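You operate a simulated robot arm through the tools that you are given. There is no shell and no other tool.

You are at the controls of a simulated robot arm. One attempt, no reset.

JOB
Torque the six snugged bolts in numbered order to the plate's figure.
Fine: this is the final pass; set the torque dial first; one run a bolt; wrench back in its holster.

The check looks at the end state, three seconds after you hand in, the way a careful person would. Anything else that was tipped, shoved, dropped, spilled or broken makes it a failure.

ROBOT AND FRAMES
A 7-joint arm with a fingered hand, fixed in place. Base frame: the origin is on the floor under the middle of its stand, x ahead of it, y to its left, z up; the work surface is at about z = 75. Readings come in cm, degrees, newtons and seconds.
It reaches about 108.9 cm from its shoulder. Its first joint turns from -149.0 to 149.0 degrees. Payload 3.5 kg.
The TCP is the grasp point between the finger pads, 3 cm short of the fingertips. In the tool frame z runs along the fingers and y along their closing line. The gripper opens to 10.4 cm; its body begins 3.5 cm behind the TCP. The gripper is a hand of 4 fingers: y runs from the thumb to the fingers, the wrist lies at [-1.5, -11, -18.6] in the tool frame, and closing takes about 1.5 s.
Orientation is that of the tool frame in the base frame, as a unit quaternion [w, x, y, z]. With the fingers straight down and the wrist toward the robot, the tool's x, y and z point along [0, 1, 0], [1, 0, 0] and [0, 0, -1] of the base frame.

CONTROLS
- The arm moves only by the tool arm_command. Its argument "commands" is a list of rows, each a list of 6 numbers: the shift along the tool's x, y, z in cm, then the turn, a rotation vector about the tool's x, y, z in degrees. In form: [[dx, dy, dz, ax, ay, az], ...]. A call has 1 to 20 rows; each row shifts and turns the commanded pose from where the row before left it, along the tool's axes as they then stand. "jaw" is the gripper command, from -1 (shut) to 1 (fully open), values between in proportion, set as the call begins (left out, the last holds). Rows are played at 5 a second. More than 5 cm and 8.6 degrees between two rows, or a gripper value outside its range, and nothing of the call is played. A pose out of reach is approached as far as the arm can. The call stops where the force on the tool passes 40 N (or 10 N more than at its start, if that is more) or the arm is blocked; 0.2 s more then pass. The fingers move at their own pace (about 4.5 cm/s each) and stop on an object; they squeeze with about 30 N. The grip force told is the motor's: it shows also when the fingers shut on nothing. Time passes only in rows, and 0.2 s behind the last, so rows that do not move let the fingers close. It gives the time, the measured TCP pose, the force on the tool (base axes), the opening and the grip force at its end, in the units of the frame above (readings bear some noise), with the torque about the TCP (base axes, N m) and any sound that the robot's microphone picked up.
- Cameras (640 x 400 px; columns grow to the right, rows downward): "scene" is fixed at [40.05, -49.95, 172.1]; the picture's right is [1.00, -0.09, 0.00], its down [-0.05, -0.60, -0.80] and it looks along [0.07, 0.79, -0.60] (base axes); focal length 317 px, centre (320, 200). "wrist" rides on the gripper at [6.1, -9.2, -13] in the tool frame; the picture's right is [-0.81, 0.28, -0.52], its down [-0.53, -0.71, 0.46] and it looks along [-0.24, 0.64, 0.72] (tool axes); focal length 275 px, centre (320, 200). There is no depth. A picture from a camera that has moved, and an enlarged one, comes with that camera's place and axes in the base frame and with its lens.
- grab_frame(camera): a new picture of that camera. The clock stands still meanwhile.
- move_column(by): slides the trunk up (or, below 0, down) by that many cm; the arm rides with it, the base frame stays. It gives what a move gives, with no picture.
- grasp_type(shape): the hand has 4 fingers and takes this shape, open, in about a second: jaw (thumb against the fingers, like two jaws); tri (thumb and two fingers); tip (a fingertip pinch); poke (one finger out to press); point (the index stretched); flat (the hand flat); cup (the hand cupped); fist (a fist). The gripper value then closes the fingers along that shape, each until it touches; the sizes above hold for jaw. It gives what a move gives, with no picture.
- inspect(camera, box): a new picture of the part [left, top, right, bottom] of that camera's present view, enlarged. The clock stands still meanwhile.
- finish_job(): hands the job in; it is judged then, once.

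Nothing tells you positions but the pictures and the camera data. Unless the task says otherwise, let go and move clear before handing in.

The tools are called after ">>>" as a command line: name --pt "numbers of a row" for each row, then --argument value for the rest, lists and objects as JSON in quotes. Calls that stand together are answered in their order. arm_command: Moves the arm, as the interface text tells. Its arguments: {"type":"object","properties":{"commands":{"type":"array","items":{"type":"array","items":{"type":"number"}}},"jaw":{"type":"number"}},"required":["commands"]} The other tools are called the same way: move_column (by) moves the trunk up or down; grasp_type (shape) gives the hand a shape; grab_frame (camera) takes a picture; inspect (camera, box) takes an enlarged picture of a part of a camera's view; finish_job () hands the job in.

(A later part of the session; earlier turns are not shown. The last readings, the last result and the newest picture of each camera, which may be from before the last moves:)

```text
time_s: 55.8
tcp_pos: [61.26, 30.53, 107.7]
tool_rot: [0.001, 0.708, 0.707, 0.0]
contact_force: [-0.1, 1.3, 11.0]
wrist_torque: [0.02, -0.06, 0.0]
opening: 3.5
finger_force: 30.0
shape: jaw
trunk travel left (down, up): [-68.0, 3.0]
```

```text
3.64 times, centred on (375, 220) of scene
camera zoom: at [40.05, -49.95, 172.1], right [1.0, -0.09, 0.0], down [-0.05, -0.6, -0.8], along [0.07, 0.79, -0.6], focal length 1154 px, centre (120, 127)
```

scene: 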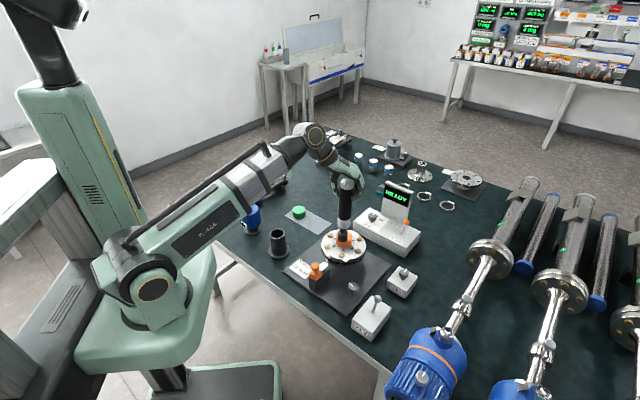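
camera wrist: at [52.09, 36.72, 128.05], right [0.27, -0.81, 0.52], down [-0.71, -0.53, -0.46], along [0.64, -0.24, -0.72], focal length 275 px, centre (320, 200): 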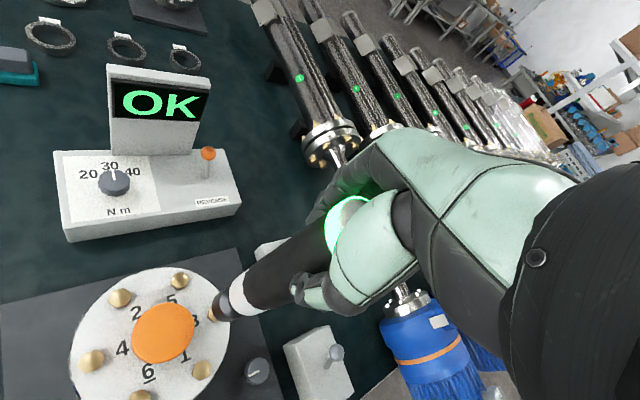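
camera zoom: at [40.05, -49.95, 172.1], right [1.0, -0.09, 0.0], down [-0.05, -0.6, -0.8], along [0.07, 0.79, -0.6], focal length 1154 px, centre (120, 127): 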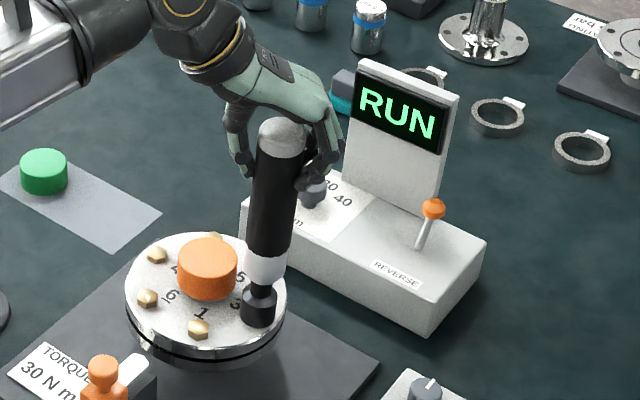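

Bolt 3 is running. I'll hold.

>>> arm_command --pt "0 0 0 0 0 0" --pt "0 0 0 0 0 0" --pt "0 0 0 0 0 0" --pt "0 0 0 0 0 0" --pt "0 0 0 0 0 0"

>>> inspect --camera "scene" --box '[315, 165, 435, 275]'

```text
time_s: 57.0
tcp_pos: [61.2, 30.47, 107.6]
tool_rot: [0.001, 0.707, 0.707, 0.0]
contact_force: [1.3, 1.0, 14.1]
wrist_torque: [-0.02, -0.11, 0.03]
opening: 3.53
finger_force: 30.3
shape: jaw
trunk travel left (down, up): [-68.0, 3.0]
```

```text
3.64 times, centred on (375, 220) of scene
camera zoom: at [40.05, -49.95, 172.1], right [1.0, -0.09, 0.0], down [-0.05, -0.6, -0.8], along [0.07, 0.79, -0.6], focal length 1154 px, centre (120, 127)
```

zoom: 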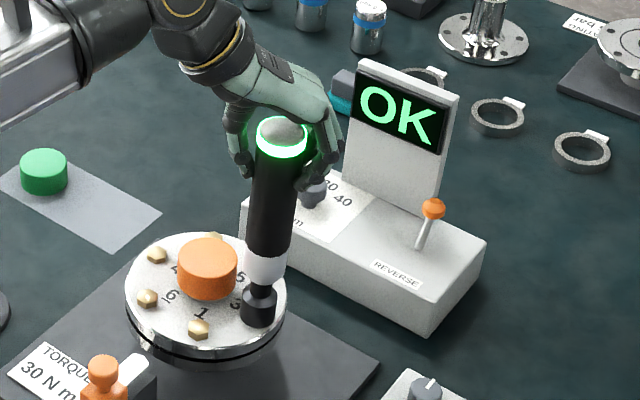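

Bolt 3 is OK. I'll lift and cross over to bolt 4 at (51.9, 40.2).

>>> arm_command --pt "0 0 -1 0 0 0" --pt "0 0 -2 0 0 0" --pt "0 0 -2.3 0 0 0" --pt "0 0 -2.2 0 0 0" --pt "0 0 0 0 0 0" --pt "2.35 -2.35 0 0 0 0" --pt "2.35 -2.35 0 0 0 0" --pt "2.35 -2.35 0 0 0 0" --pt "2.35 -2.35 0 0 0 0" --pt "0 0 0 0 0 0" --pt "0 0 0 0 0 0"

>>> inspect --camera "scene" --box '[305, 175, 425, 275]'

>>> grab_frame --camera "wrist"

```text
time_s: 59.4
tcp_pos: [51.76, 39.98, 115.01]
tool_rot: [0.0, 0.707, 0.707, -0.001]
contact_force: [0.3, 0.0, -6.7]
wrist_torque: [0.0, 0.02, 0.0]
opening: 3.5
finger_force: 29.5
shape: jaw
trunk travel left (down, up): [-68.0, 3.0]
```

```text
4.00 times, centred on (365, 225) of scene
camera zoom: at [40.05, -49.95, 172.1], right [1.0, -0.09, 0.0], down [-0.05, -0.6, -0.8], along [0.07, 0.79, -0.6], focal length 1270 px, centre (140, 100)
```

zoom: 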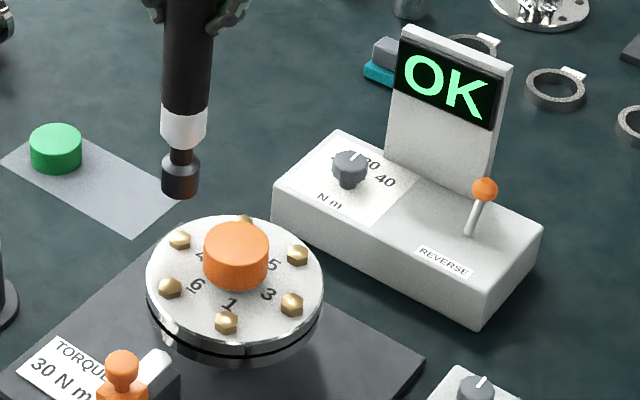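

```text
taken
camera wrist: at [42.83, 46.16, 128.17], right [0.27, -0.81, 0.52], down [-0.71, -0.53, -0.46], along [0.64, -0.25, -0.72], focal length 275 px, centre (320, 200)
```

wrist: 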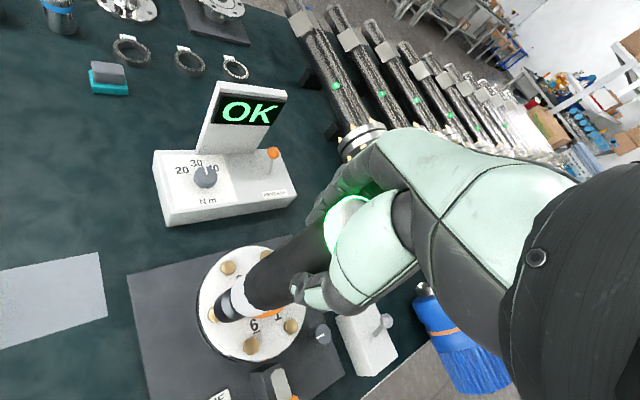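

The TCP is within 0.1 cm of the bolt 4 target. I'll descend to head level and check.

>>> arm_command --pt "0 0.06 2 0 0 0" --pt "0 0 2 0 0 0" --pt "0 0 1.2 0 0 0" --pt "0 0 0.5 0 0 0" --pt "0 0 0 0 0 0"

>>> inspect --camera "scene" --box '[305, 200, 365, 260]'

>>> inspect --camera "wrist" --box '[160, 230, 330, 380]'

```text
time_s: 60.6
tcp_pos: [51.83, 39.98, 109.32]
tool_rot: [-0.001, 0.708, 0.706, 0.0]
contact_force: [1.2, 0.4, -7.0]
wrist_torque: [0.03, 0.05, 0.02]
opening: 3.47
finger_force: 30.1
shape: jaw
trunk travel left (down, up): [-68.0, 3.0]
```

```text
6.67 times, centred on (335, 230) of scene
camera zoom: at [40.05, -49.95, 172.1], right [1.0, -0.09, 0.0], down [-0.05, -0.6, -0.8], along [0.07, 0.79, -0.6], focal length 2116 px, centre (220, 0)
```

zoom: 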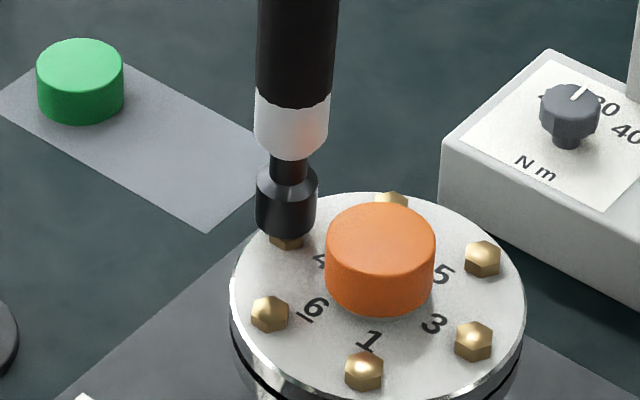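

```text
2.67 times, centred on (245, 305) of wrist
camera zoom: at [42.9, 46.13, 122.41], right [0.27, -0.81, 0.52], down [-0.71, -0.53, -0.46], along [0.64, -0.24, -0.72], focal length 734 px, centre (520, -80)
```

zoom: 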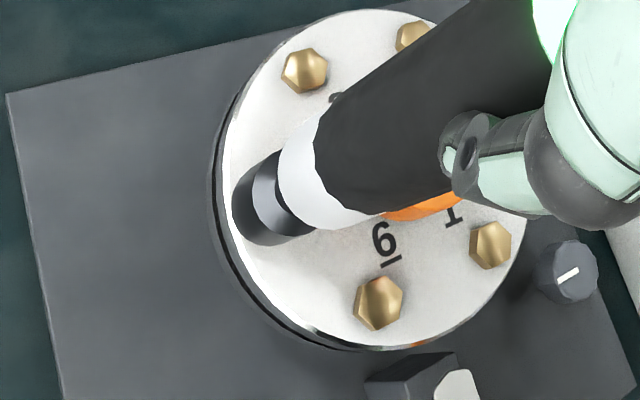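

Aligned on bolt 4, with the same picture as at bolt 3. I'll lower slowly to start the run.

>>> arm_command --pt "0 0 0.25 0 0 0" --pt "0 0 0.25 0 0 0" --pt "0 0 0.25 0 0 0" --pt "0 0 0.2 0 0 0" --pt "0 0 0.15 0 0 0" --pt "0 0 0.1 0 0 0" --pt "0 0 0.1 0 0 0" --pt "0 0 0.1 0 0 0" --pt "0 0 0.1 0 0 0" --pt "0 0 0.1 0 0 0" --pt "0 0 0.1 0 0 0" --pt "0 0 0 0 0 0"

>>> inspect --camera "scene" --box '[315, 165, 435, 275]'

```text
time_s: 63.2
tcp_pos: [51.88, 39.97, 107.63]
tool_rot: [0.001, 0.708, 0.706, 0.0]
contact_force: [0.5, 0.3, 8.3]
wrist_torque: [0.02, -0.05, 0.01]
opening: 3.5
finger_force: 29.9
shape: jaw
trunk travel left (down, up): [-68.0, 3.0]
```

```text
3.64 times, centred on (375, 220) of scene
camera zoom: at [40.05, -49.95, 172.1], right [1.0, -0.09, 0.0], down [-0.05, -0.6, -0.8], along [0.07, 0.79, -0.6], focal length 1154 px, centre (120, 127)
```

zoom: 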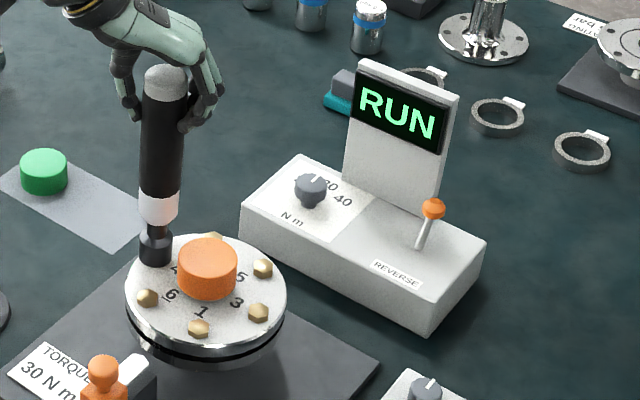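

Bolt 4 is running. I'll hold.

>>> arm_command --pt "0 0 0 0 0 0" --pt "0 0 0 0 0 0" --pt "0 0 0 0 0 0" --pt "0 0 0 0 0 0" --pt "0 0 0 0 0 0"

>>> inspect --camera "scene" --box '[315, 165, 435, 275]'

```text
time_s: 64.4
tcp_pos: [51.74, 39.91, 107.66]
tool_rot: [0.0, 0.708, 0.707, 0.0]
contact_force: [-0.5, 0.8, 11.3]
wrist_torque: [0.03, -0.04, -0.02]
opening: 3.53
finger_force: 29.5
shape: jaw
trunk travel left (down, up): [-68.0, 3.0]
```

```text
3.64 times, centred on (375, 220) of scene
camera zoom: at [40.05, -49.95, 172.1], right [1.0, -0.09, 0.0], down [-0.05, -0.6, -0.8], along [0.07, 0.79, -0.6], focal length 1154 px, centre (120, 127)
```

zoom: 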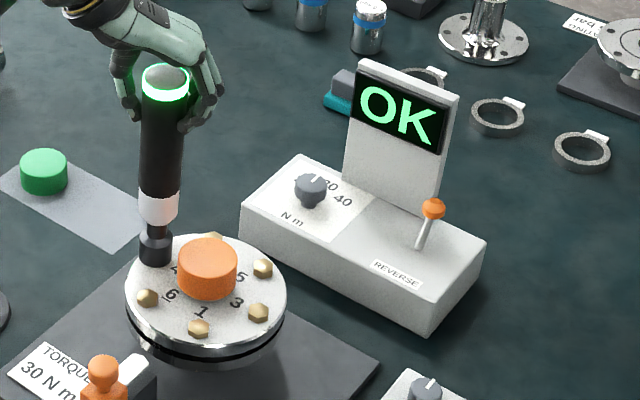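

Bolt 4 is OK. Next I'll lift and cross to bolt 5 at (63.0, 37.3).

>>> arm_command --pt "0 0 -1 0 0 0" --pt "0 0 -2 0 0 0" --pt "0 0 -2.3 0 0 0" --pt "0 0 -2.1 0 0 0" --pt "0 0 0 0 0 0" --pt "-0.592 2.21 0 0 0 0" --pt "-0.592 2.21 0 0 0 0" --pt "-0.592 2.21 0 0 0 0" --pt "-0.592 2.21 0 0 0 0" --pt "-0.592 2.21 0 0 0 0" --pt "0 0 0 0 0 0" --pt "0 0 0 0 0 0"

>>> inspect --camera "scene" --box '[305, 175, 425, 275]'

>>> grab_frame --camera "wrist"

```text
time_s: 67.0
tcp_pos: [63.08, 36.9, 114.93]
tool_rot: [0.0, 0.707, 0.707, 0.0]
contact_force: [-0.7, 0.0, -6.1]
wrist_torque: [0.04, 0.02, 0.01]
opening: 3.53
finger_force: 30.0
shape: jaw
trunk travel left (down, up): [-68.0, 3.0]
```

```text
4.00 times, centred on (365, 225) of scene
camera zoom: at [40.05, -49.95, 172.1], right [1.0, -0.09, 0.0], down [-0.05, -0.6, -0.8], along [0.07, 0.79, -0.6], focal length 1270 px, centre (140, 100)
```

zoom: 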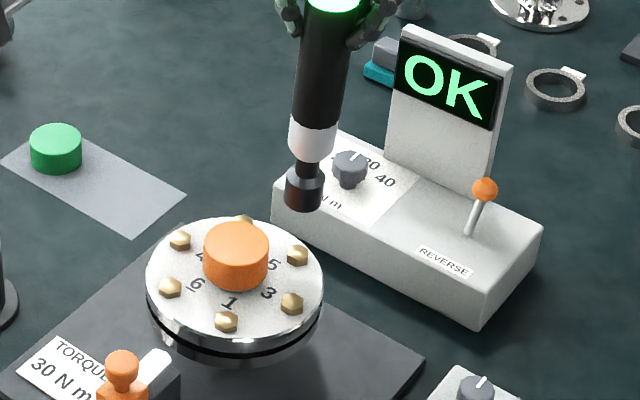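

```text
taken
camera wrist: at [54.07, 43.2, 128.11], right [0.27, -0.81, 0.52], down [-0.71, -0.53, -0.45], along [0.64, -0.24, -0.72], focal length 275 px, centre (320, 200)
```

wrist: 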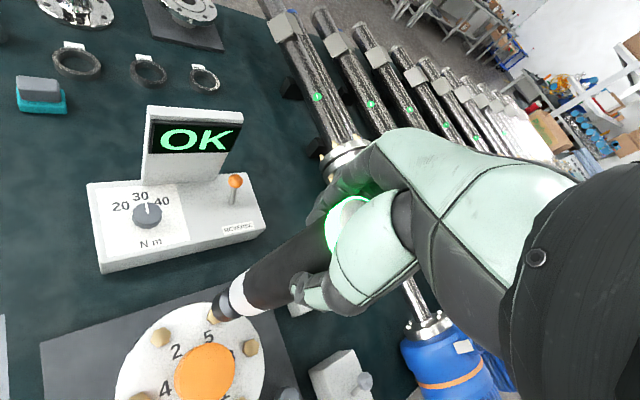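

The TCP is close to the bolt 5 target. I'll descend to head level and check.

>>> arm_command --pt "0.05 -0.05 2 0 0 0" --pt "0 0 2 0 0 0" --pt "0 0 1.2 0 0 0" --pt "0 0 0.5 0 0 0" --pt "0 0 0 0 0 0"

>>> inspect --camera "scene" --box '[320, 205, 380, 265]'

>>> inspect --camera "wrist" --box '[120, 240, 320, 390]'

```text
time_s: 68.2
tcp_pos: [63.07, 36.93, 109.32]
tool_rot: [0.0, 0.708, 0.706, 0.001]
contact_force: [-0.3, 0.1, -6.8]
wrist_torque: [0.04, -0.04, -0.02]
opening: 3.49
finger_force: 29.9
shape: jaw
trunk travel left (down, up): [-68.0, 3.0]
```

```text
6.67 times, centred on (350, 235) of scene
camera zoom: at [40.05, -49.95, 172.1], right [1.0, -0.09, 0.0], down [-0.05, -0.6, -0.8], along [0.07, 0.79, -0.6], focal length 2116 px, centre (120, -33)
```

zoom: 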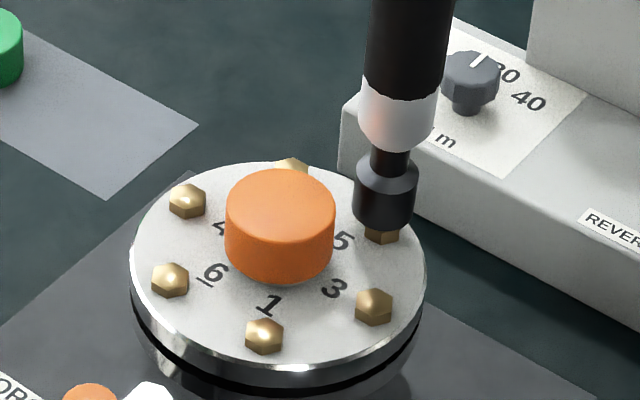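

```text
2.67 times, centred on (220, 315) of wrist
camera zoom: at [54.01, 43.18, 122.36], right [0.27, -0.81, 0.52], down [-0.71, -0.53, -0.45], along [0.64, -0.25, -0.72], focal length 734 px, centre (587, -107)
```

zoom: 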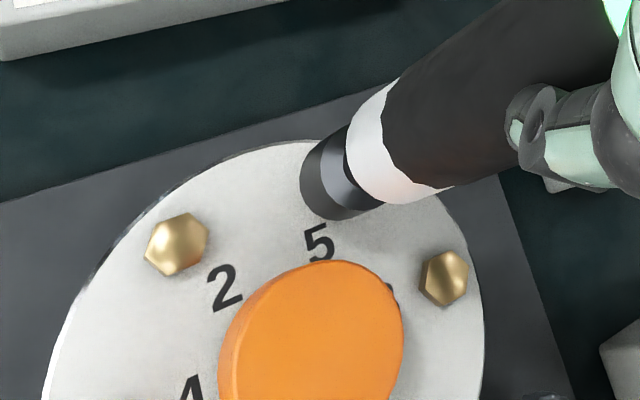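

The socket is about 0.12 cm to the +x side of bolt 5. I'll correct that and lower slowly.

>>> arm_command --pt "0 -0.06 0.2 0 0 0" --pt "0 -0.06 0.2 0 0 0" --pt "0 0 0.25 0 0 0" --pt "0 0 0.25 0 0 0" --pt "0 0 0.2 0 0 0" --pt "0 0 0.1 0 0 0" --pt "0 0 0.1 0 0 0" --pt "0 0 0.1 0 0 0" --pt "0 0 0.1 0 0 0" --pt "0 0 0.1 0 0 0" --pt "0 0 0.1 0 0 0" --pt "0 0 0 0 0 0"

>>> inspect --camera "scene" --box '[315, 165, 435, 275]'

```text
time_s: 70.8
tcp_pos: [62.75, 37.07, 107.68]
tool_rot: [0.0, 0.708, 0.707, 0.001]
contact_force: [0.1, -0.2, 6.1]
wrist_torque: [-0.03, -0.07, 0.01]
opening: 3.48
finger_force: 29.7
shape: jaw
trunk travel left (down, up): [-68.0, 3.0]
```

```text
3.64 times, centred on (375, 220) of scene
camera zoom: at [40.05, -49.95, 172.1], right [1.0, -0.09, 0.0], down [-0.05, -0.6, -0.8], along [0.07, 0.79, -0.6], focal length 1154 px, centre (120, 127)
```

zoom: 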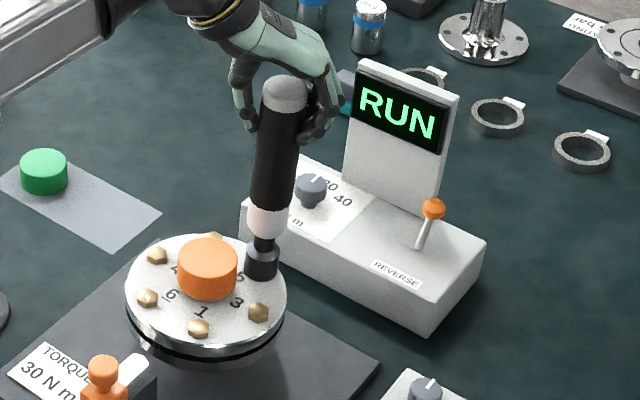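

Bolt 5 is running. I'll hold.

>>> arm_command --pt "0 0 0 0 0 0" --pt "0 0 0 0 0 0" --pt "0 0 0 0 0 0" --pt "0 0 0 0 0 0" --pt "0 0 0 0 0 0"

>>> inspect --camera "scene" --box '[315, 165, 435, 275]'

```text
time_s: 72.0
tcp_pos: [62.74, 37.12, 107.71]
tool_rot: [0.001, 0.708, 0.706, 0.001]
contact_force: [0.1, -0.2, 10.2]
wrist_torque: [-0.01, -0.08, 0.01]
opening: 3.49
finger_force: 29.4
shape: jaw
trunk travel left (down, up): [-68.0, 3.0]
```

```text
3.64 times, centred on (375, 220) of scene
camera zoom: at [40.05, -49.95, 172.1], right [1.0, -0.09, 0.0], down [-0.05, -0.6, -0.8], along [0.07, 0.79, -0.6], focal length 1154 px, centre (120, 127)
```

zoom: 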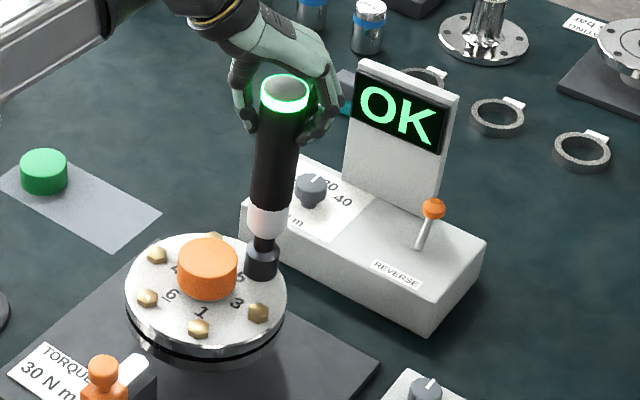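

Bolt 5 is OK. I'll lift and move across to bolt 6 at (50.2, 33.8).

>>> arm_command --pt "0 0 -1 0 0 0" --pt "0 0 -2 0 0 0" --pt "0 0 -2.3 0 0 0" --pt "0 0 -2.1 0 0 0" --pt "0 0 0 0 0 0" --pt "-0.694 -2.53 0 0 0 0" --pt "-0.694 -2.53 0 0 0 0" --pt "-0.694 -2.53 0 0 0 0" --pt "-0.694 -2.53 0 0 0 0" --pt "-0.694 -2.53 0 0 0 0" --pt "0 0 0 0 0 0" --pt "0 0 0 0 0 0"

>>> inspect --camera "scene" --box '[305, 175, 425, 275]'

>>> grab_frame --camera "wrist"

```text
time_s: 74.6
tcp_pos: [49.97, 33.62, 115.03]
tool_rot: [0.0, 0.708, 0.706, 0.0]
contact_force: [0.2, 0.2, -6.1]
wrist_torque: [0.0, 0.01, -0.04]
opening: 3.49
finger_force: 29.9
shape: jaw
trunk travel left (down, up): [-68.0, 3.0]
```

```text
4.00 times, centred on (365, 225) of scene
camera zoom: at [40.05, -49.95, 172.1], right [1.0, -0.09, 0.0], down [-0.05, -0.6, -0.8], along [0.07, 0.79, -0.6], focal length 1270 px, centre (140, 100)
```

zoom: 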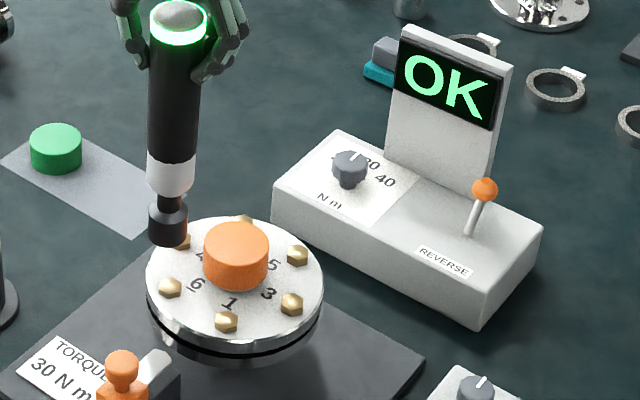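

```text
taken
camera wrist: at [40.96, 39.78, 128.04], right [0.27, -0.81, 0.52], down [-0.71, -0.53, -0.46], along [0.64, -0.24, -0.72], focal length 275 px, centre (320, 200)
```

wrist: 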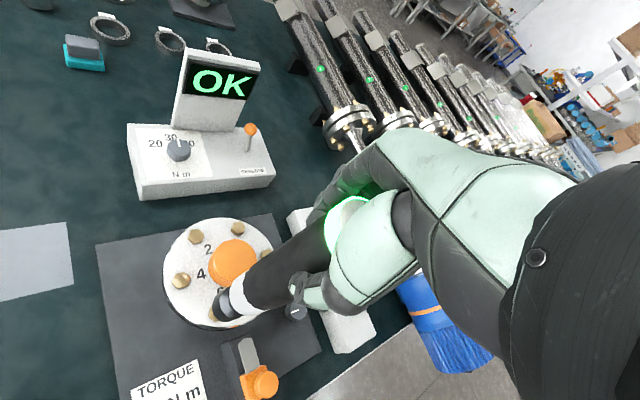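

Near the bolt 6 target, about 0.15 cm short in x. I'll correct that, descend to head level and check.

>>> arm_command --pt "0 0.15 2 0 0 0" --pt "0 0 2 0 0 0" --pt "0 0 1.2 0 0 0" --pt "0 0 0.5 0 0 0" --pt "0 0 0 0 0 0"

>>> inspect --camera "scene" --box '[305, 205, 365, 265]'

>>> inspect --camera "wrist" --box '[130, 220, 310, 370]'

```text
time_s: 75.8
tcp_pos: [50.22, 33.61, 109.28]
tool_rot: [0.0, 0.707, 0.707, 0.0]
contact_force: [0.7, -0.1, -5.0]
wrist_torque: [0.02, 0.04, 0.01]
opening: 3.47
finger_force: 30.4
shape: jaw
trunk travel left (down, up): [-68.0, 3.0]
```

```text
6.67 times, centred on (335, 235) of scene
camera zoom: at [40.05, -49.95, 172.1], right [1.0, -0.09, 0.0], down [-0.05, -0.6, -0.8], along [0.07, 0.79, -0.6], focal length 2116 px, centre (220, -33)
```

zoom: 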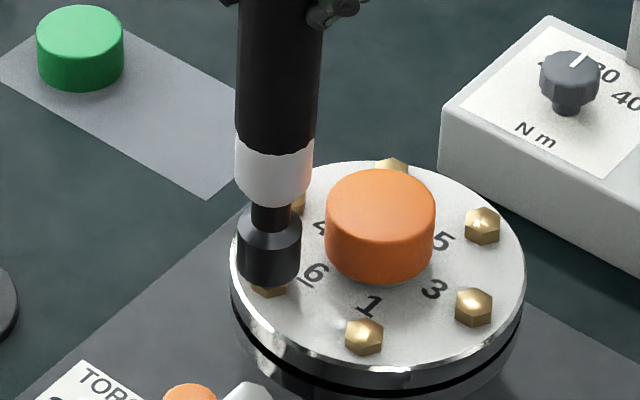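

```text
2.67 times, centred on (220, 295) of wrist
camera zoom: at [41.2, 39.91, 122.39], right [0.27, -0.81, 0.52], down [-0.71, -0.53, -0.46], along [0.64, -0.24, -0.72], focal length 734 px, centre (587, -53)
```

zoom: 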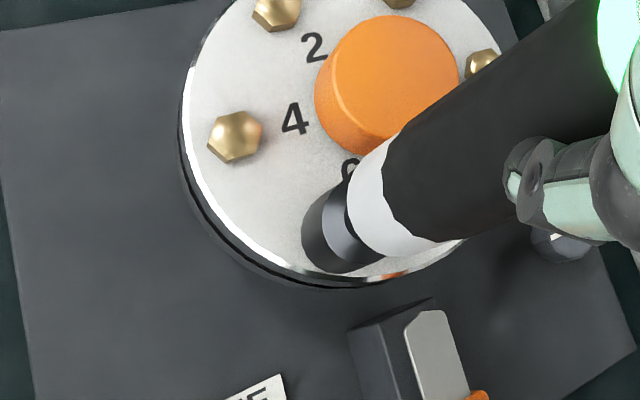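

Aligned on bolt 6. I'll lower slowly to start the run.

>>> arm_command --pt "0 0.03 0.25 0 0 0" --pt "0 0.03 0.25 0 0 0" --pt "0 0 0.25 0 0 0" --pt "0 0 0.2 0 0 0" --pt "0 0 0.1 0 0 0" --pt "0 0 0.1 0 0 0" --pt "0 0 0.1 0 0 0" --pt "0 0 0.1 0 0 0" --pt "0 0 0.1 0 0 0" --pt "0 0 0.1 0 0 0" --pt "0 0 0.1 0 0 0" --pt "0 0 0 0 0 0"

>>> inspect --camera "scene" --box '[315, 165, 435, 275]'

```text
time_s: 78.4
tcp_pos: [50.35, 33.57, 107.8]
tool_rot: [0.0, 0.708, 0.706, -0.001]
contact_force: [0.6, 0.3, 1.9]
wrist_torque: [0.0, -0.01, 0.01]
opening: 3.48
finger_force: 30.2
shape: jaw
trunk travel left (down, up): [-68.0, 3.0]
```

```text
3.64 times, centred on (375, 220) of scene
camera zoom: at [40.05, -49.95, 172.1], right [1.0, -0.09, 0.0], down [-0.05, -0.6, -0.8], along [0.07, 0.79, -0.6], focal length 1154 px, centre (120, 127)
```

zoom: 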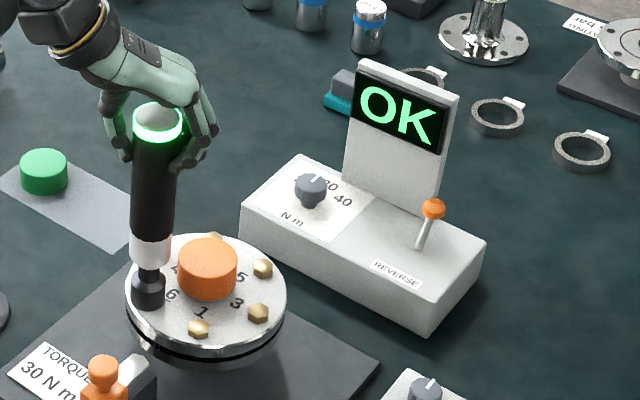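

Contact has just begun at about 8 N and the display still shows the previous OK. I'll press slightly more to start the run.

>>> arm_command --pt "0 0 0.1 0 0 0" --pt "0 0 0 0 0 0"

>>> inspect --camera "scene" --box '[315, 165, 435, 275]'

```text
time_s: 79.0
tcp_pos: [50.32, 33.65, 107.76]
tool_rot: [0.0, 0.708, 0.707, 0.0]
contact_force: [-0.2, 1.5, 8.2]
wrist_torque: [0.02, -0.03, 0.02]
opening: 3.5
finger_force: 30.6
shape: jaw
trunk travel left (down, up): [-68.0, 3.0]
```

```text
3.64 times, centred on (375, 220) of scene
camera zoom: at [40.05, -49.95, 172.1], right [1.0, -0.09, 0.0], down [-0.05, -0.6, -0.8], along [0.07, 0.79, -0.6], focal length 1154 px, centre (120, 127)
```

zoom: 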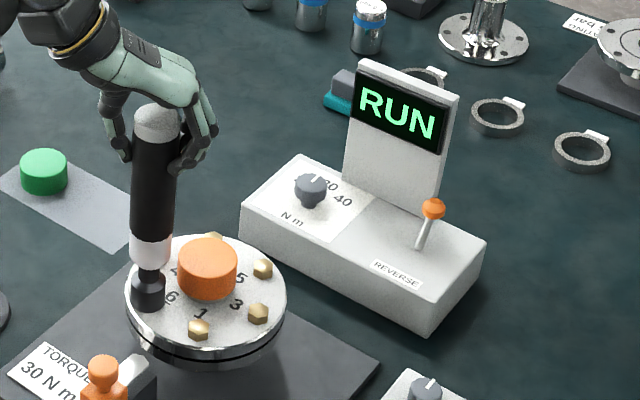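

Bolt 6 is running. I'll hold.

>>> arm_command --pt "0 0 0 0 0 0" --pt "0 0 0 0 0 0" --pt "0 0 0 0 0 0" --pt "0 0 0 0 0 0" --pt "0 0 0 0 0 0"

>>> inspect --camera "scene" --box '[315, 165, 435, 275]'

```text
time_s: 80.2
tcp_pos: [50.19, 33.65, 107.64]
tool_rot: [0.0, 0.708, 0.707, 0.0]
contact_force: [0.2, 0.6, 11.7]
wrist_torque: [-0.02, -0.07, -0.02]
opening: 3.5
finger_force: 29.9
shape: jaw
trunk travel left (down, up): [-68.0, 3.0]
```

```text
3.64 times, centred on (375, 220) of scene
camera zoom: at [40.05, -49.95, 172.1], right [1.0, -0.09, 0.0], down [-0.05, -0.6, -0.8], along [0.07, 0.79, -0.6], focal length 1154 px, centre (120, 127)
```

zoom: 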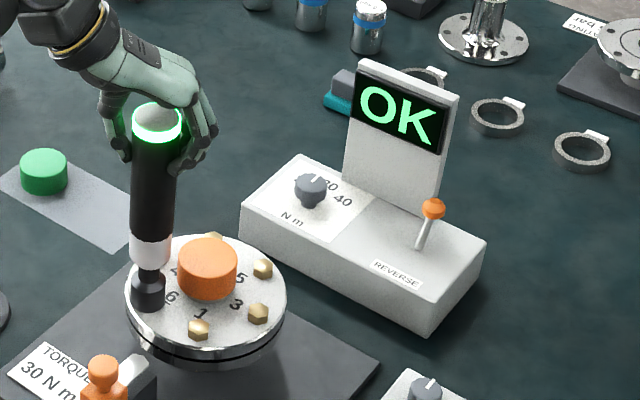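

All six bolts have run OK in order. I'll lift clear and carry the wrench back above its holster.

>>> arm_command --pt "0 0 -1 0 0 0" --pt "0 0 -2.3 0 0 0" --pt "0 0 -2.6 0 0 0" --pt "0 0 -2.5 0 0 0" --pt "0 0 0 0 0 0" --pt "1.34 -2.39 0 0 0 0" --pt "1.34 -2.39 0 0 0 0" --pt "1.34 -2.39 0 0 0 0" --pt "1.34 -2.39 0 0 0 0" --pt "1.34 -2.39 0 0 0 0" --pt "1.34 -2.39 0 0 0 0" --pt "1.34 -2.39 0 0 0 0" --pt "1.34 -2.39 0 0 0 0" --pt "0 0 0 0 0 0" --pt "0 0 0 0 0 0"

>>> arm_command --pt "0 0 0 0 0 0"

>>> inspect --camera "scene" --box '[250, 180, 310, 265]'

>>> inspect --camera "wrist" --box '[150, 220, 310, 370]'

```text
time_s: 83.4
tcp_pos: [31.17, 44.21, 116.07]
tool_rot: [0.0, 0.707, 0.707, -0.001]
contact_force: [0.0, -0.2, -5.7]
wrist_torque: [0.02, -0.02, -0.01]
opening: 3.49
finger_force: 30.2
shape: jaw
trunk travel left (down, up): [-68.0, 3.0]
```

```text
time_s: 83.8
tcp_pos: [31.2, 44.44, 116.09]
tool_rot: [0.0, 0.708, 0.706, 0.0]
contact_force: [0.5, -0.6, -6.2]
wrist_torque: [0.07, -0.01, -0.01]
opening: 3.46
finger_force: 30.7
shape: jaw
trunk travel left (down, up): [-68.0, 3.0]
```

```text
4.71 times, centred on (280, 222) of scene
camera zoom: at [40.05, -49.95, 172.1], right [1.0, -0.09, 0.0], down [-0.05, -0.6, -0.8], along [0.07, 0.79, -0.6], focal length 1494 px, centre (508, 94)
```

zoom: 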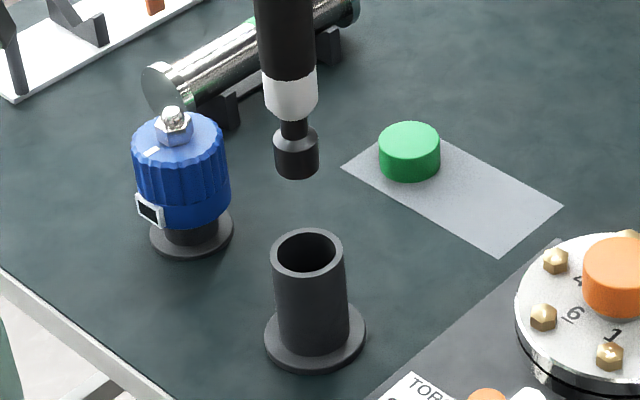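

```text
2.67 times, centred on (230, 295) of wrist
camera zoom: at [22.19, 50.61, 129.15], right [0.27, -0.81, 0.52], down [-0.71, -0.53, -0.46], along [0.64, -0.25, -0.72], focal length 734 px, centre (560, -53)
```

zoom: 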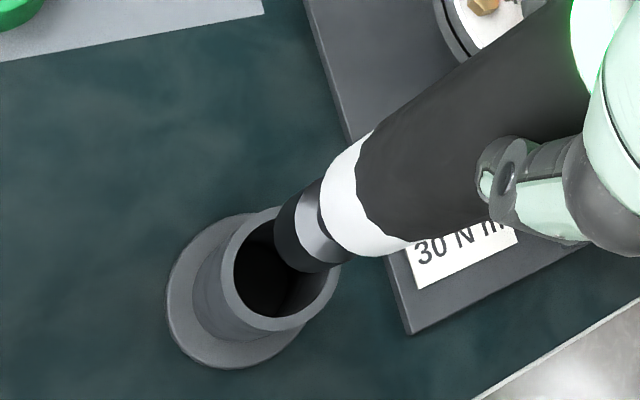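

The wrench is back near the holster axis. I'll take higher zooms to measure the socket against the holster mouth before inserting.

>>> inspect --camera "scene" --box '[260, 195, 300, 265]'

>>> inspect --camera "wrist" --box '[190, 260, 270, 360]'

```text
5.71 times, centred on (280, 230) of scene
camera zoom: at [40.05, -49.95, 172.1], right [1.0, -0.09, 0.0], down [-0.05, -0.6, -0.8], along [0.07, 0.79, -0.6], focal length 1814 px, centre (549, 29)
```

zoom: 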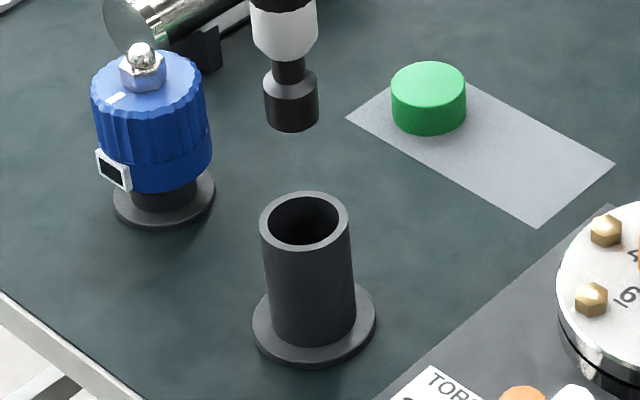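

```text
4.00 times, centred on (230, 310) of wrist
camera zoom: at [22.19, 50.61, 129.15], right [0.27, -0.81, 0.52], down [-0.71, -0.53, -0.46], along [0.64, -0.25, -0.72], focal length 1101 px, centre (680, -240)
```

zoom: 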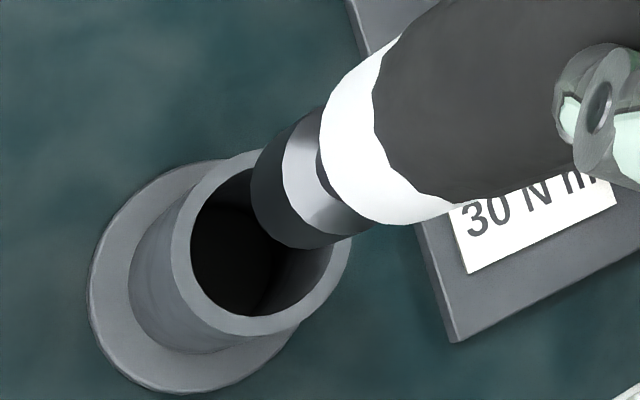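

The holster mouth measures (31.1, 43.95, 85.2) and the socket bottom (31.0, 44.75, 94.1). I'll check the cap as well to see whether the wrench leans slightly in the grip.

>>> inspect --camera "scene" --box '[250, 140, 310, 230]'

>>> inspect --camera "wrist" --box '[210, 170, 390, 330]'

```text
4.44 times, centred on (280, 185) of scene
camera zoom: at [40.05, -49.95, 172.1], right [1.0, -0.09, 0.0], down [-0.05, -0.6, -0.8], along [0.07, 0.79, -0.6], focal length 1411 px, centre (498, 267)
```

zoom: 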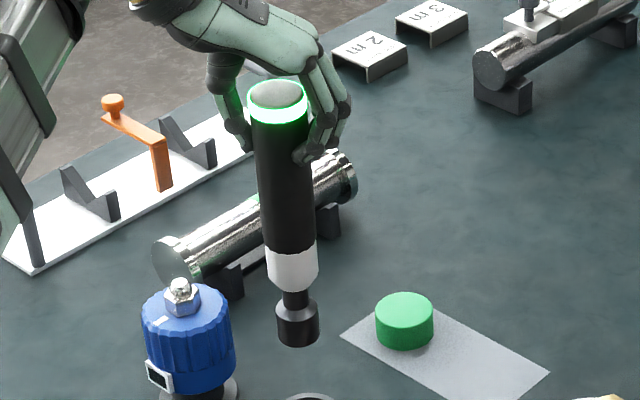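

```text
2.50 times, centred on (300, 250) of wrist
camera zoom: at [22.19, 50.61, 129.15], right [0.27, -0.81, 0.52], down [-0.71, -0.53, -0.46], along [0.64, -0.25, -0.72], focal length 688 px, centre (370, 75)
```

zoom: 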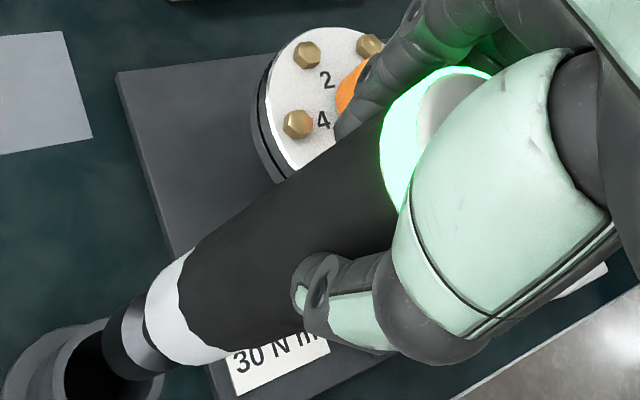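

The wrench leans only about 1° in the grip. I'll level it slightly, shift onto the holster axis, and lower to just above the mouth for another check.

>>> arm_command --pt "0 0 0 -0.7 -0.8 0" --pt "-0.38 -0.18 0 0 0 0" --pt "0 0 2 0 0 0" --pt "0 0 2 0 0 0" --pt "0 0 2 0 0 0" --pt "0 0 1.5 0 0 0" --pt "0 0 0 0 0 0" --pt "0 0 0 0 0 0"

>>> inspect --camera "scene" --box '[260, 200, 300, 260]'

>>> inspect --camera "wrist" --box '[180, 240, 300, 360]'

```text
time_s: 85.6
tcp_pos: [31.14, 43.95, 108.47]
tool_rot: [0.009, 0.708, 0.706, -0.001]
contact_force: [-0.6, 0.5, -5.5]
wrist_torque: [0.04, 0.0, 0.03]
opening: 3.49
finger_force: 30.2
shape: jaw
trunk travel left (down, up): [-68.0, 3.0]
```

```text
6.67 times, centred on (280, 230) of scene
camera zoom: at [40.05, -49.95, 172.1], right [1.0, -0.09, 0.0], down [-0.05, -0.6, -0.8], along [0.07, 0.79, -0.6], focal length 2116 px, centre (587, 0)
```

zoom: 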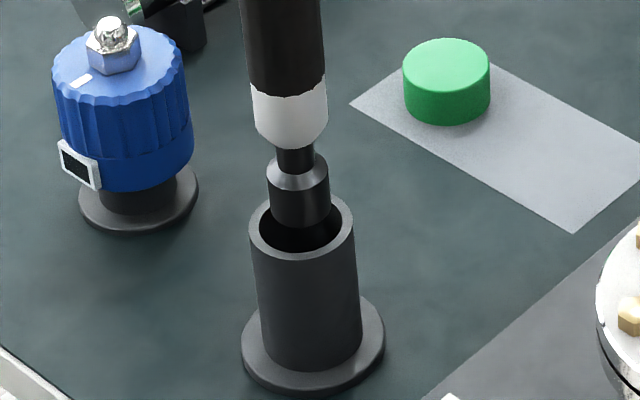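

```text
3.33 times, centred on (240, 300) of wrist
camera zoom: at [21.89, 50.35, 121.39], right [0.27, -0.8, 0.53], down [-0.71, -0.54, -0.46], along [0.65, -0.26, -0.71], focal length 918 px, centre (587, -133)
```

zoom: 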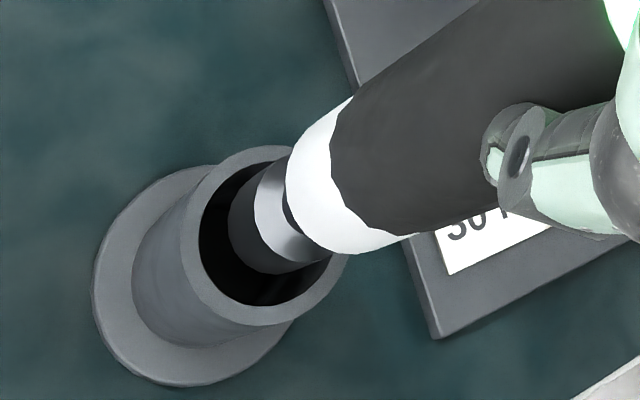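

The socket is centred over the mouth in the scene view and about 0.2 cm off in x in the wrist view. I'll nudge x by 0.12 cm and start inserting slowly.

>>> arm_command --pt "0 -0.12 0.4 0 0 0" --pt "0 0 0.6 0 0 0" --pt "0 0 0.8 0 0 0" --pt "0 0 0.8 0 0 0" --pt "0 0 0.8 0 0 0" --pt "0 0 0.6 0 0 0" --pt "0 0 0 0 0 0"

>>> inspect --camera "scene" --box '[260, 200, 300, 260]'

>>> inspect --camera "wrist" --box '[180, 220, 300, 340]'

```text
time_s: 87.2
tcp_pos: [31.13, 43.81, 104.43]
tool_rot: [0.01, 0.708, 0.706, -0.001]
contact_force: [-0.3, 0.6, -6.0]
wrist_torque: [-0.01, 0.02, -0.03]
opening: 3.49
finger_force: 30.2
shape: jaw
trunk travel left (down, up): [-68.0, 3.0]
```

```text
6.67 times, centred on (280, 230) of scene
camera zoom: at [40.05, -49.95, 172.1], right [1.0, -0.09, 0.0], down [-0.05, -0.6, -0.8], along [0.07, 0.79, -0.6], focal length 2116 px, centre (587, 0)
```

zoom: 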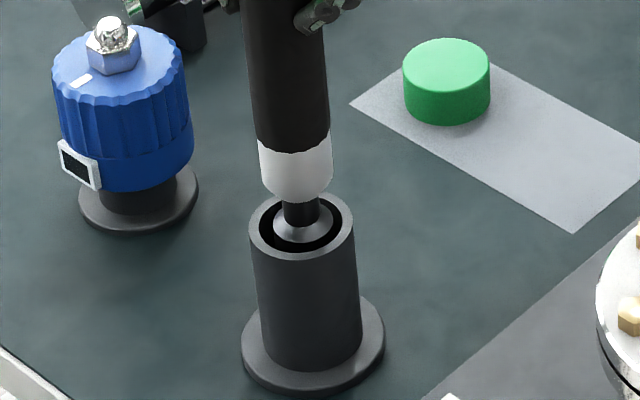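

```text
3.33 times, centred on (240, 280) of wrist
camera zoom: at [21.9, 50.2, 117.39], right [0.27, -0.8, 0.53], down [-0.71, -0.54, -0.46], along [0.65, -0.26, -0.71], focal length 918 px, centre (587, -67)
```

zoom: 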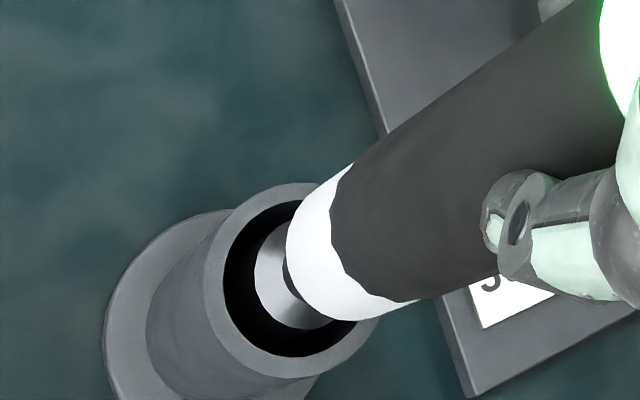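

The socket is well centred in the mouth with no contact. The collar enters next and fits more tightly, so I'll continue slowly.

>>> arm_command --pt "0 0 0.4 0 0 0" --pt "0 0 0.4 0 0 0" --pt "0 0 0.4 0 0 0" --pt "0 0 0.4 0 0 0" --pt "0 0 0.4 0 0 0" --pt "0 0 0 0 0 0"

>>> inspect --camera "scene" --box '[260, 200, 300, 260]'

>>> inspect --camera "wrist" --box '[180, 220, 300, 340]'

```text
time_s: 88.6
tcp_pos: [31.11, 43.8, 102.58]
tool_rot: [0.009, 0.707, 0.707, -0.001]
contact_force: [0.4, -0.4, -5.9]
wrist_torque: [-0.01, -0.01, 0.0]
opening: 3.46
finger_force: 29.7
shape: jaw
trunk travel left (down, up): [-68.0, 3.0]
```

```text
6.67 times, centred on (280, 230) of scene
camera zoom: at [40.05, -49.95, 172.1], right [1.0, -0.09, 0.0], down [-0.05, -0.6, -0.8], along [0.07, 0.79, -0.6], focal length 2116 px, centre (587, 0)
```

zoom: 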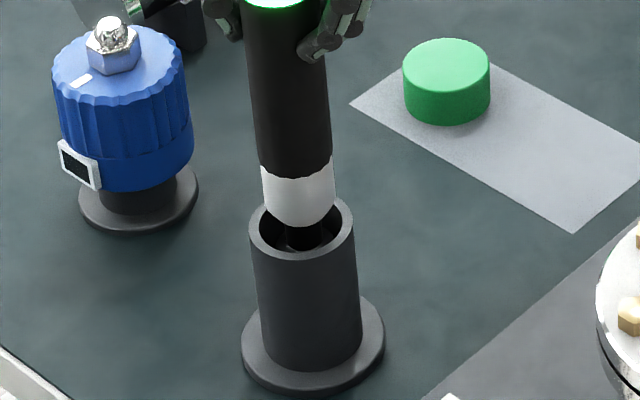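

```text
3.33 times, centred on (240, 280) of wrist
camera zoom: at [21.89, 50.23, 115.44], right [0.27, -0.8, 0.53], down [-0.71, -0.54, -0.46], along [0.65, -0.25, -0.71], focal length 918 px, centre (587, -67)
```

zoom: 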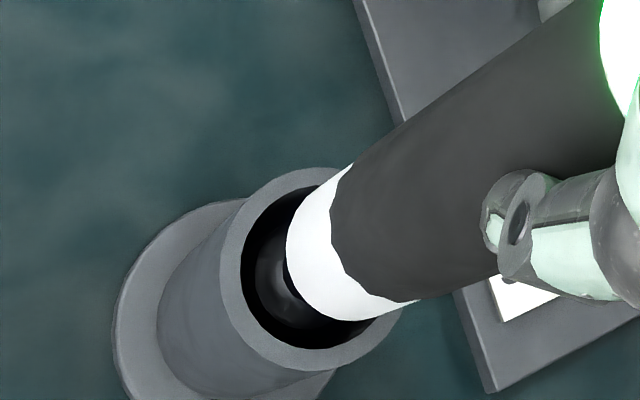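

The wrench is still free of contact. I'll zoom in tightly on the mouth to judge the collar's gap before it enters.

>>> inspect --camera "scene" --box '[266, 220, 292, 245]'

>>> inspect --camera "wrist" --box '[200, 260, 280, 340]'

```text
16.00 times, centred on (279, 232) of scene
camera zoom: at [40.05, -49.95, 172.1], right [1.0, -0.09, 0.0], down [-0.05, -0.6, -0.8], along [0.07, 0.79, -0.6], focal length 5079 px, centre (976, -320)
```

zoom: 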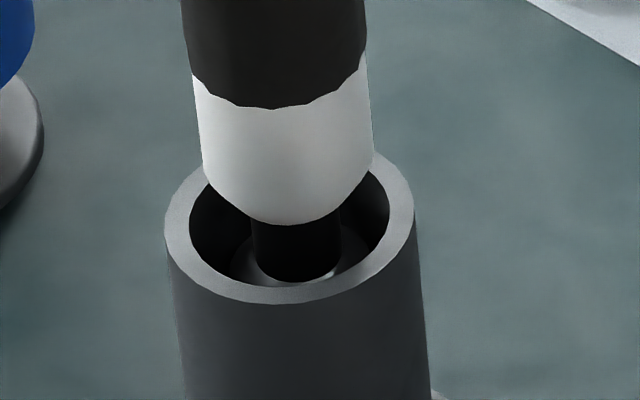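

```text
5.00 times, centred on (240, 300) of wrist
camera zoom: at [21.89, 50.23, 115.44], right [0.27, -0.8, 0.53], down [-0.71, -0.54, -0.46], along [0.65, -0.25, -0.71], focal length 1376 px, centre (720, -300)
```

zoom: 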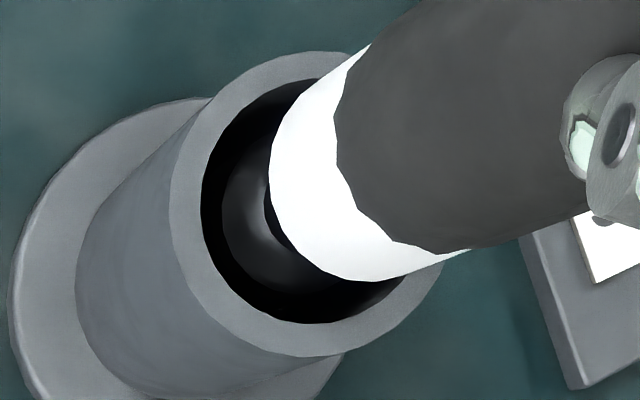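

The tight zoom shows the collar sitting about 0.3 cm towards −y of the mouth centre, because the wrench still leans roughly 1.5°. I'll level it while shifting so the socket stays centred in the bore.

>>> arm_command --pt "0.2 -0.02 0 0 -0.45 0" --pt "0.2 -0.02 0 0 -0.45 0" --pt "0.2 -0.02 0 0 -0.45 0" --pt "0 0 0 0 0 0"

>>> inspect --camera "scene" --box '[266, 220, 292, 245]'

>>> inspect --camera "wrist" --box '[200, 260, 280, 340]'

```text
time_s: 89.6
tcp_pos: [30.96, 44.43, 102.64]
tool_rot: [0.017, 0.707, 0.707, -0.009]
contact_force: [-0.8, -0.2, -6.2]
wrist_torque: [0.0, 0.01, -0.02]
opening: 3.54
finger_force: 29.6
shape: jaw
trunk travel left (down, up): [-68.0, 3.0]
```

```text
16.00 times, centred on (279, 232) of scene
camera zoom: at [40.05, -49.95, 172.1], right [1.0, -0.09, 0.0], down [-0.05, -0.6, -0.8], along [0.07, 0.79, -0.6], focal length 5079 px, centre (976, -320)
```

zoom: 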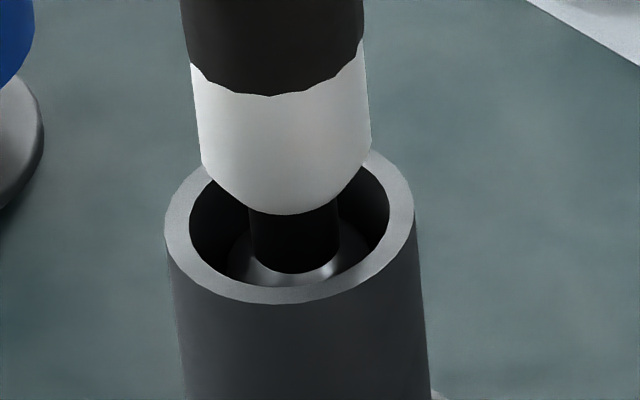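

```text
5.00 times, centred on (240, 300) of wrist
camera zoom: at [21.83, 51.12, 115.34], right [0.27, -0.79, 0.55], down [-0.71, -0.55, -0.44], along [0.65, -0.27, -0.71], focal length 1376 px, centre (720, -300)
```

zoom: 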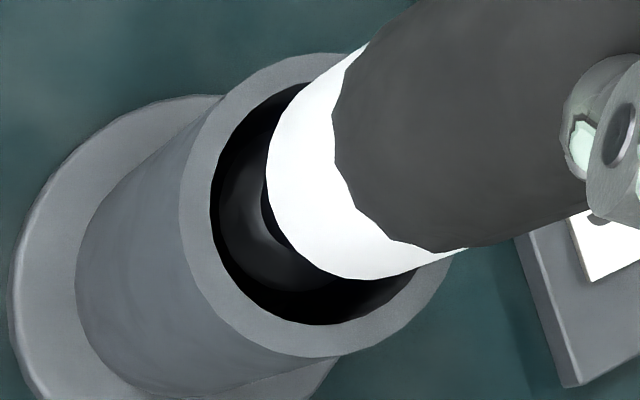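

The collar is now concentric with the mouth to within about 0.1 cm. I'll continue straight down, compensating for the small hand tilt.

>>> arm_command --pt "0.011 -0.08 0.3 0 0 0" --pt "0.015 -0.005 0.4 0 0 0" --pt "0.015 -0.005 0.4 0 0 0" --pt "0.015 -0.005 0.4 0 0 0" --pt "0.015 -0.005 0.4 0 0 0" --pt "0.015 -0.005 0.4 0 0 0" --pt "0 0 0 0 0 0"

>>> inspect --camera "scene" --box '[266, 220, 292, 245]'

>>> inspect --camera "wrist" --box '[200, 240, 280, 320]'

```text
time_s: 91.2
tcp_pos: [30.8, 44.23, 100.11]
tool_rot: [0.017, 0.708, 0.706, -0.009]
contact_force: [0.2, 0.0, -6.2]
wrist_torque: [0.05, -0.02, 0.02]
opening: 3.48
finger_force: 30.1
shape: jaw
trunk travel left (down, up): [-68.0, 3.0]
```

```text
16.00 times, centred on (279, 232) of scene
camera zoom: at [40.05, -49.95, 172.1], right [1.0, -0.09, 0.0], down [-0.05, -0.6, -0.8], along [0.07, 0.79, -0.6], focal length 5079 px, centre (976, -320)
```

zoom: 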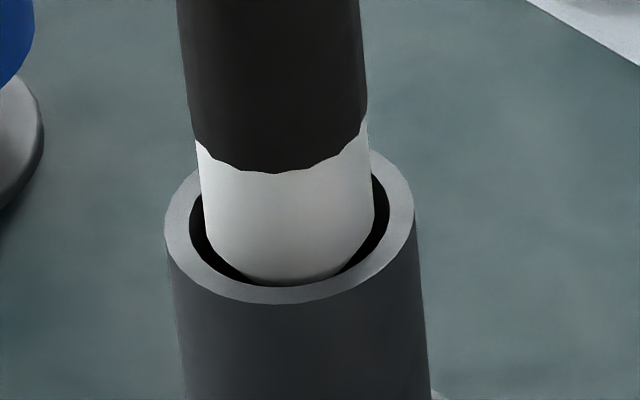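

```text
5.00 times, centred on (240, 280) of wrist
camera zoom: at [21.74, 51.08, 112.9], right [0.27, -0.79, 0.55], down [-0.71, -0.55, -0.44], along [0.65, -0.27, -0.71], focal length 1376 px, centre (720, -200)
```

zoom: 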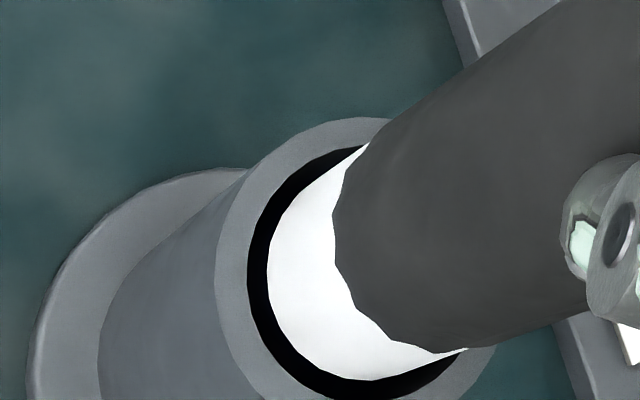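

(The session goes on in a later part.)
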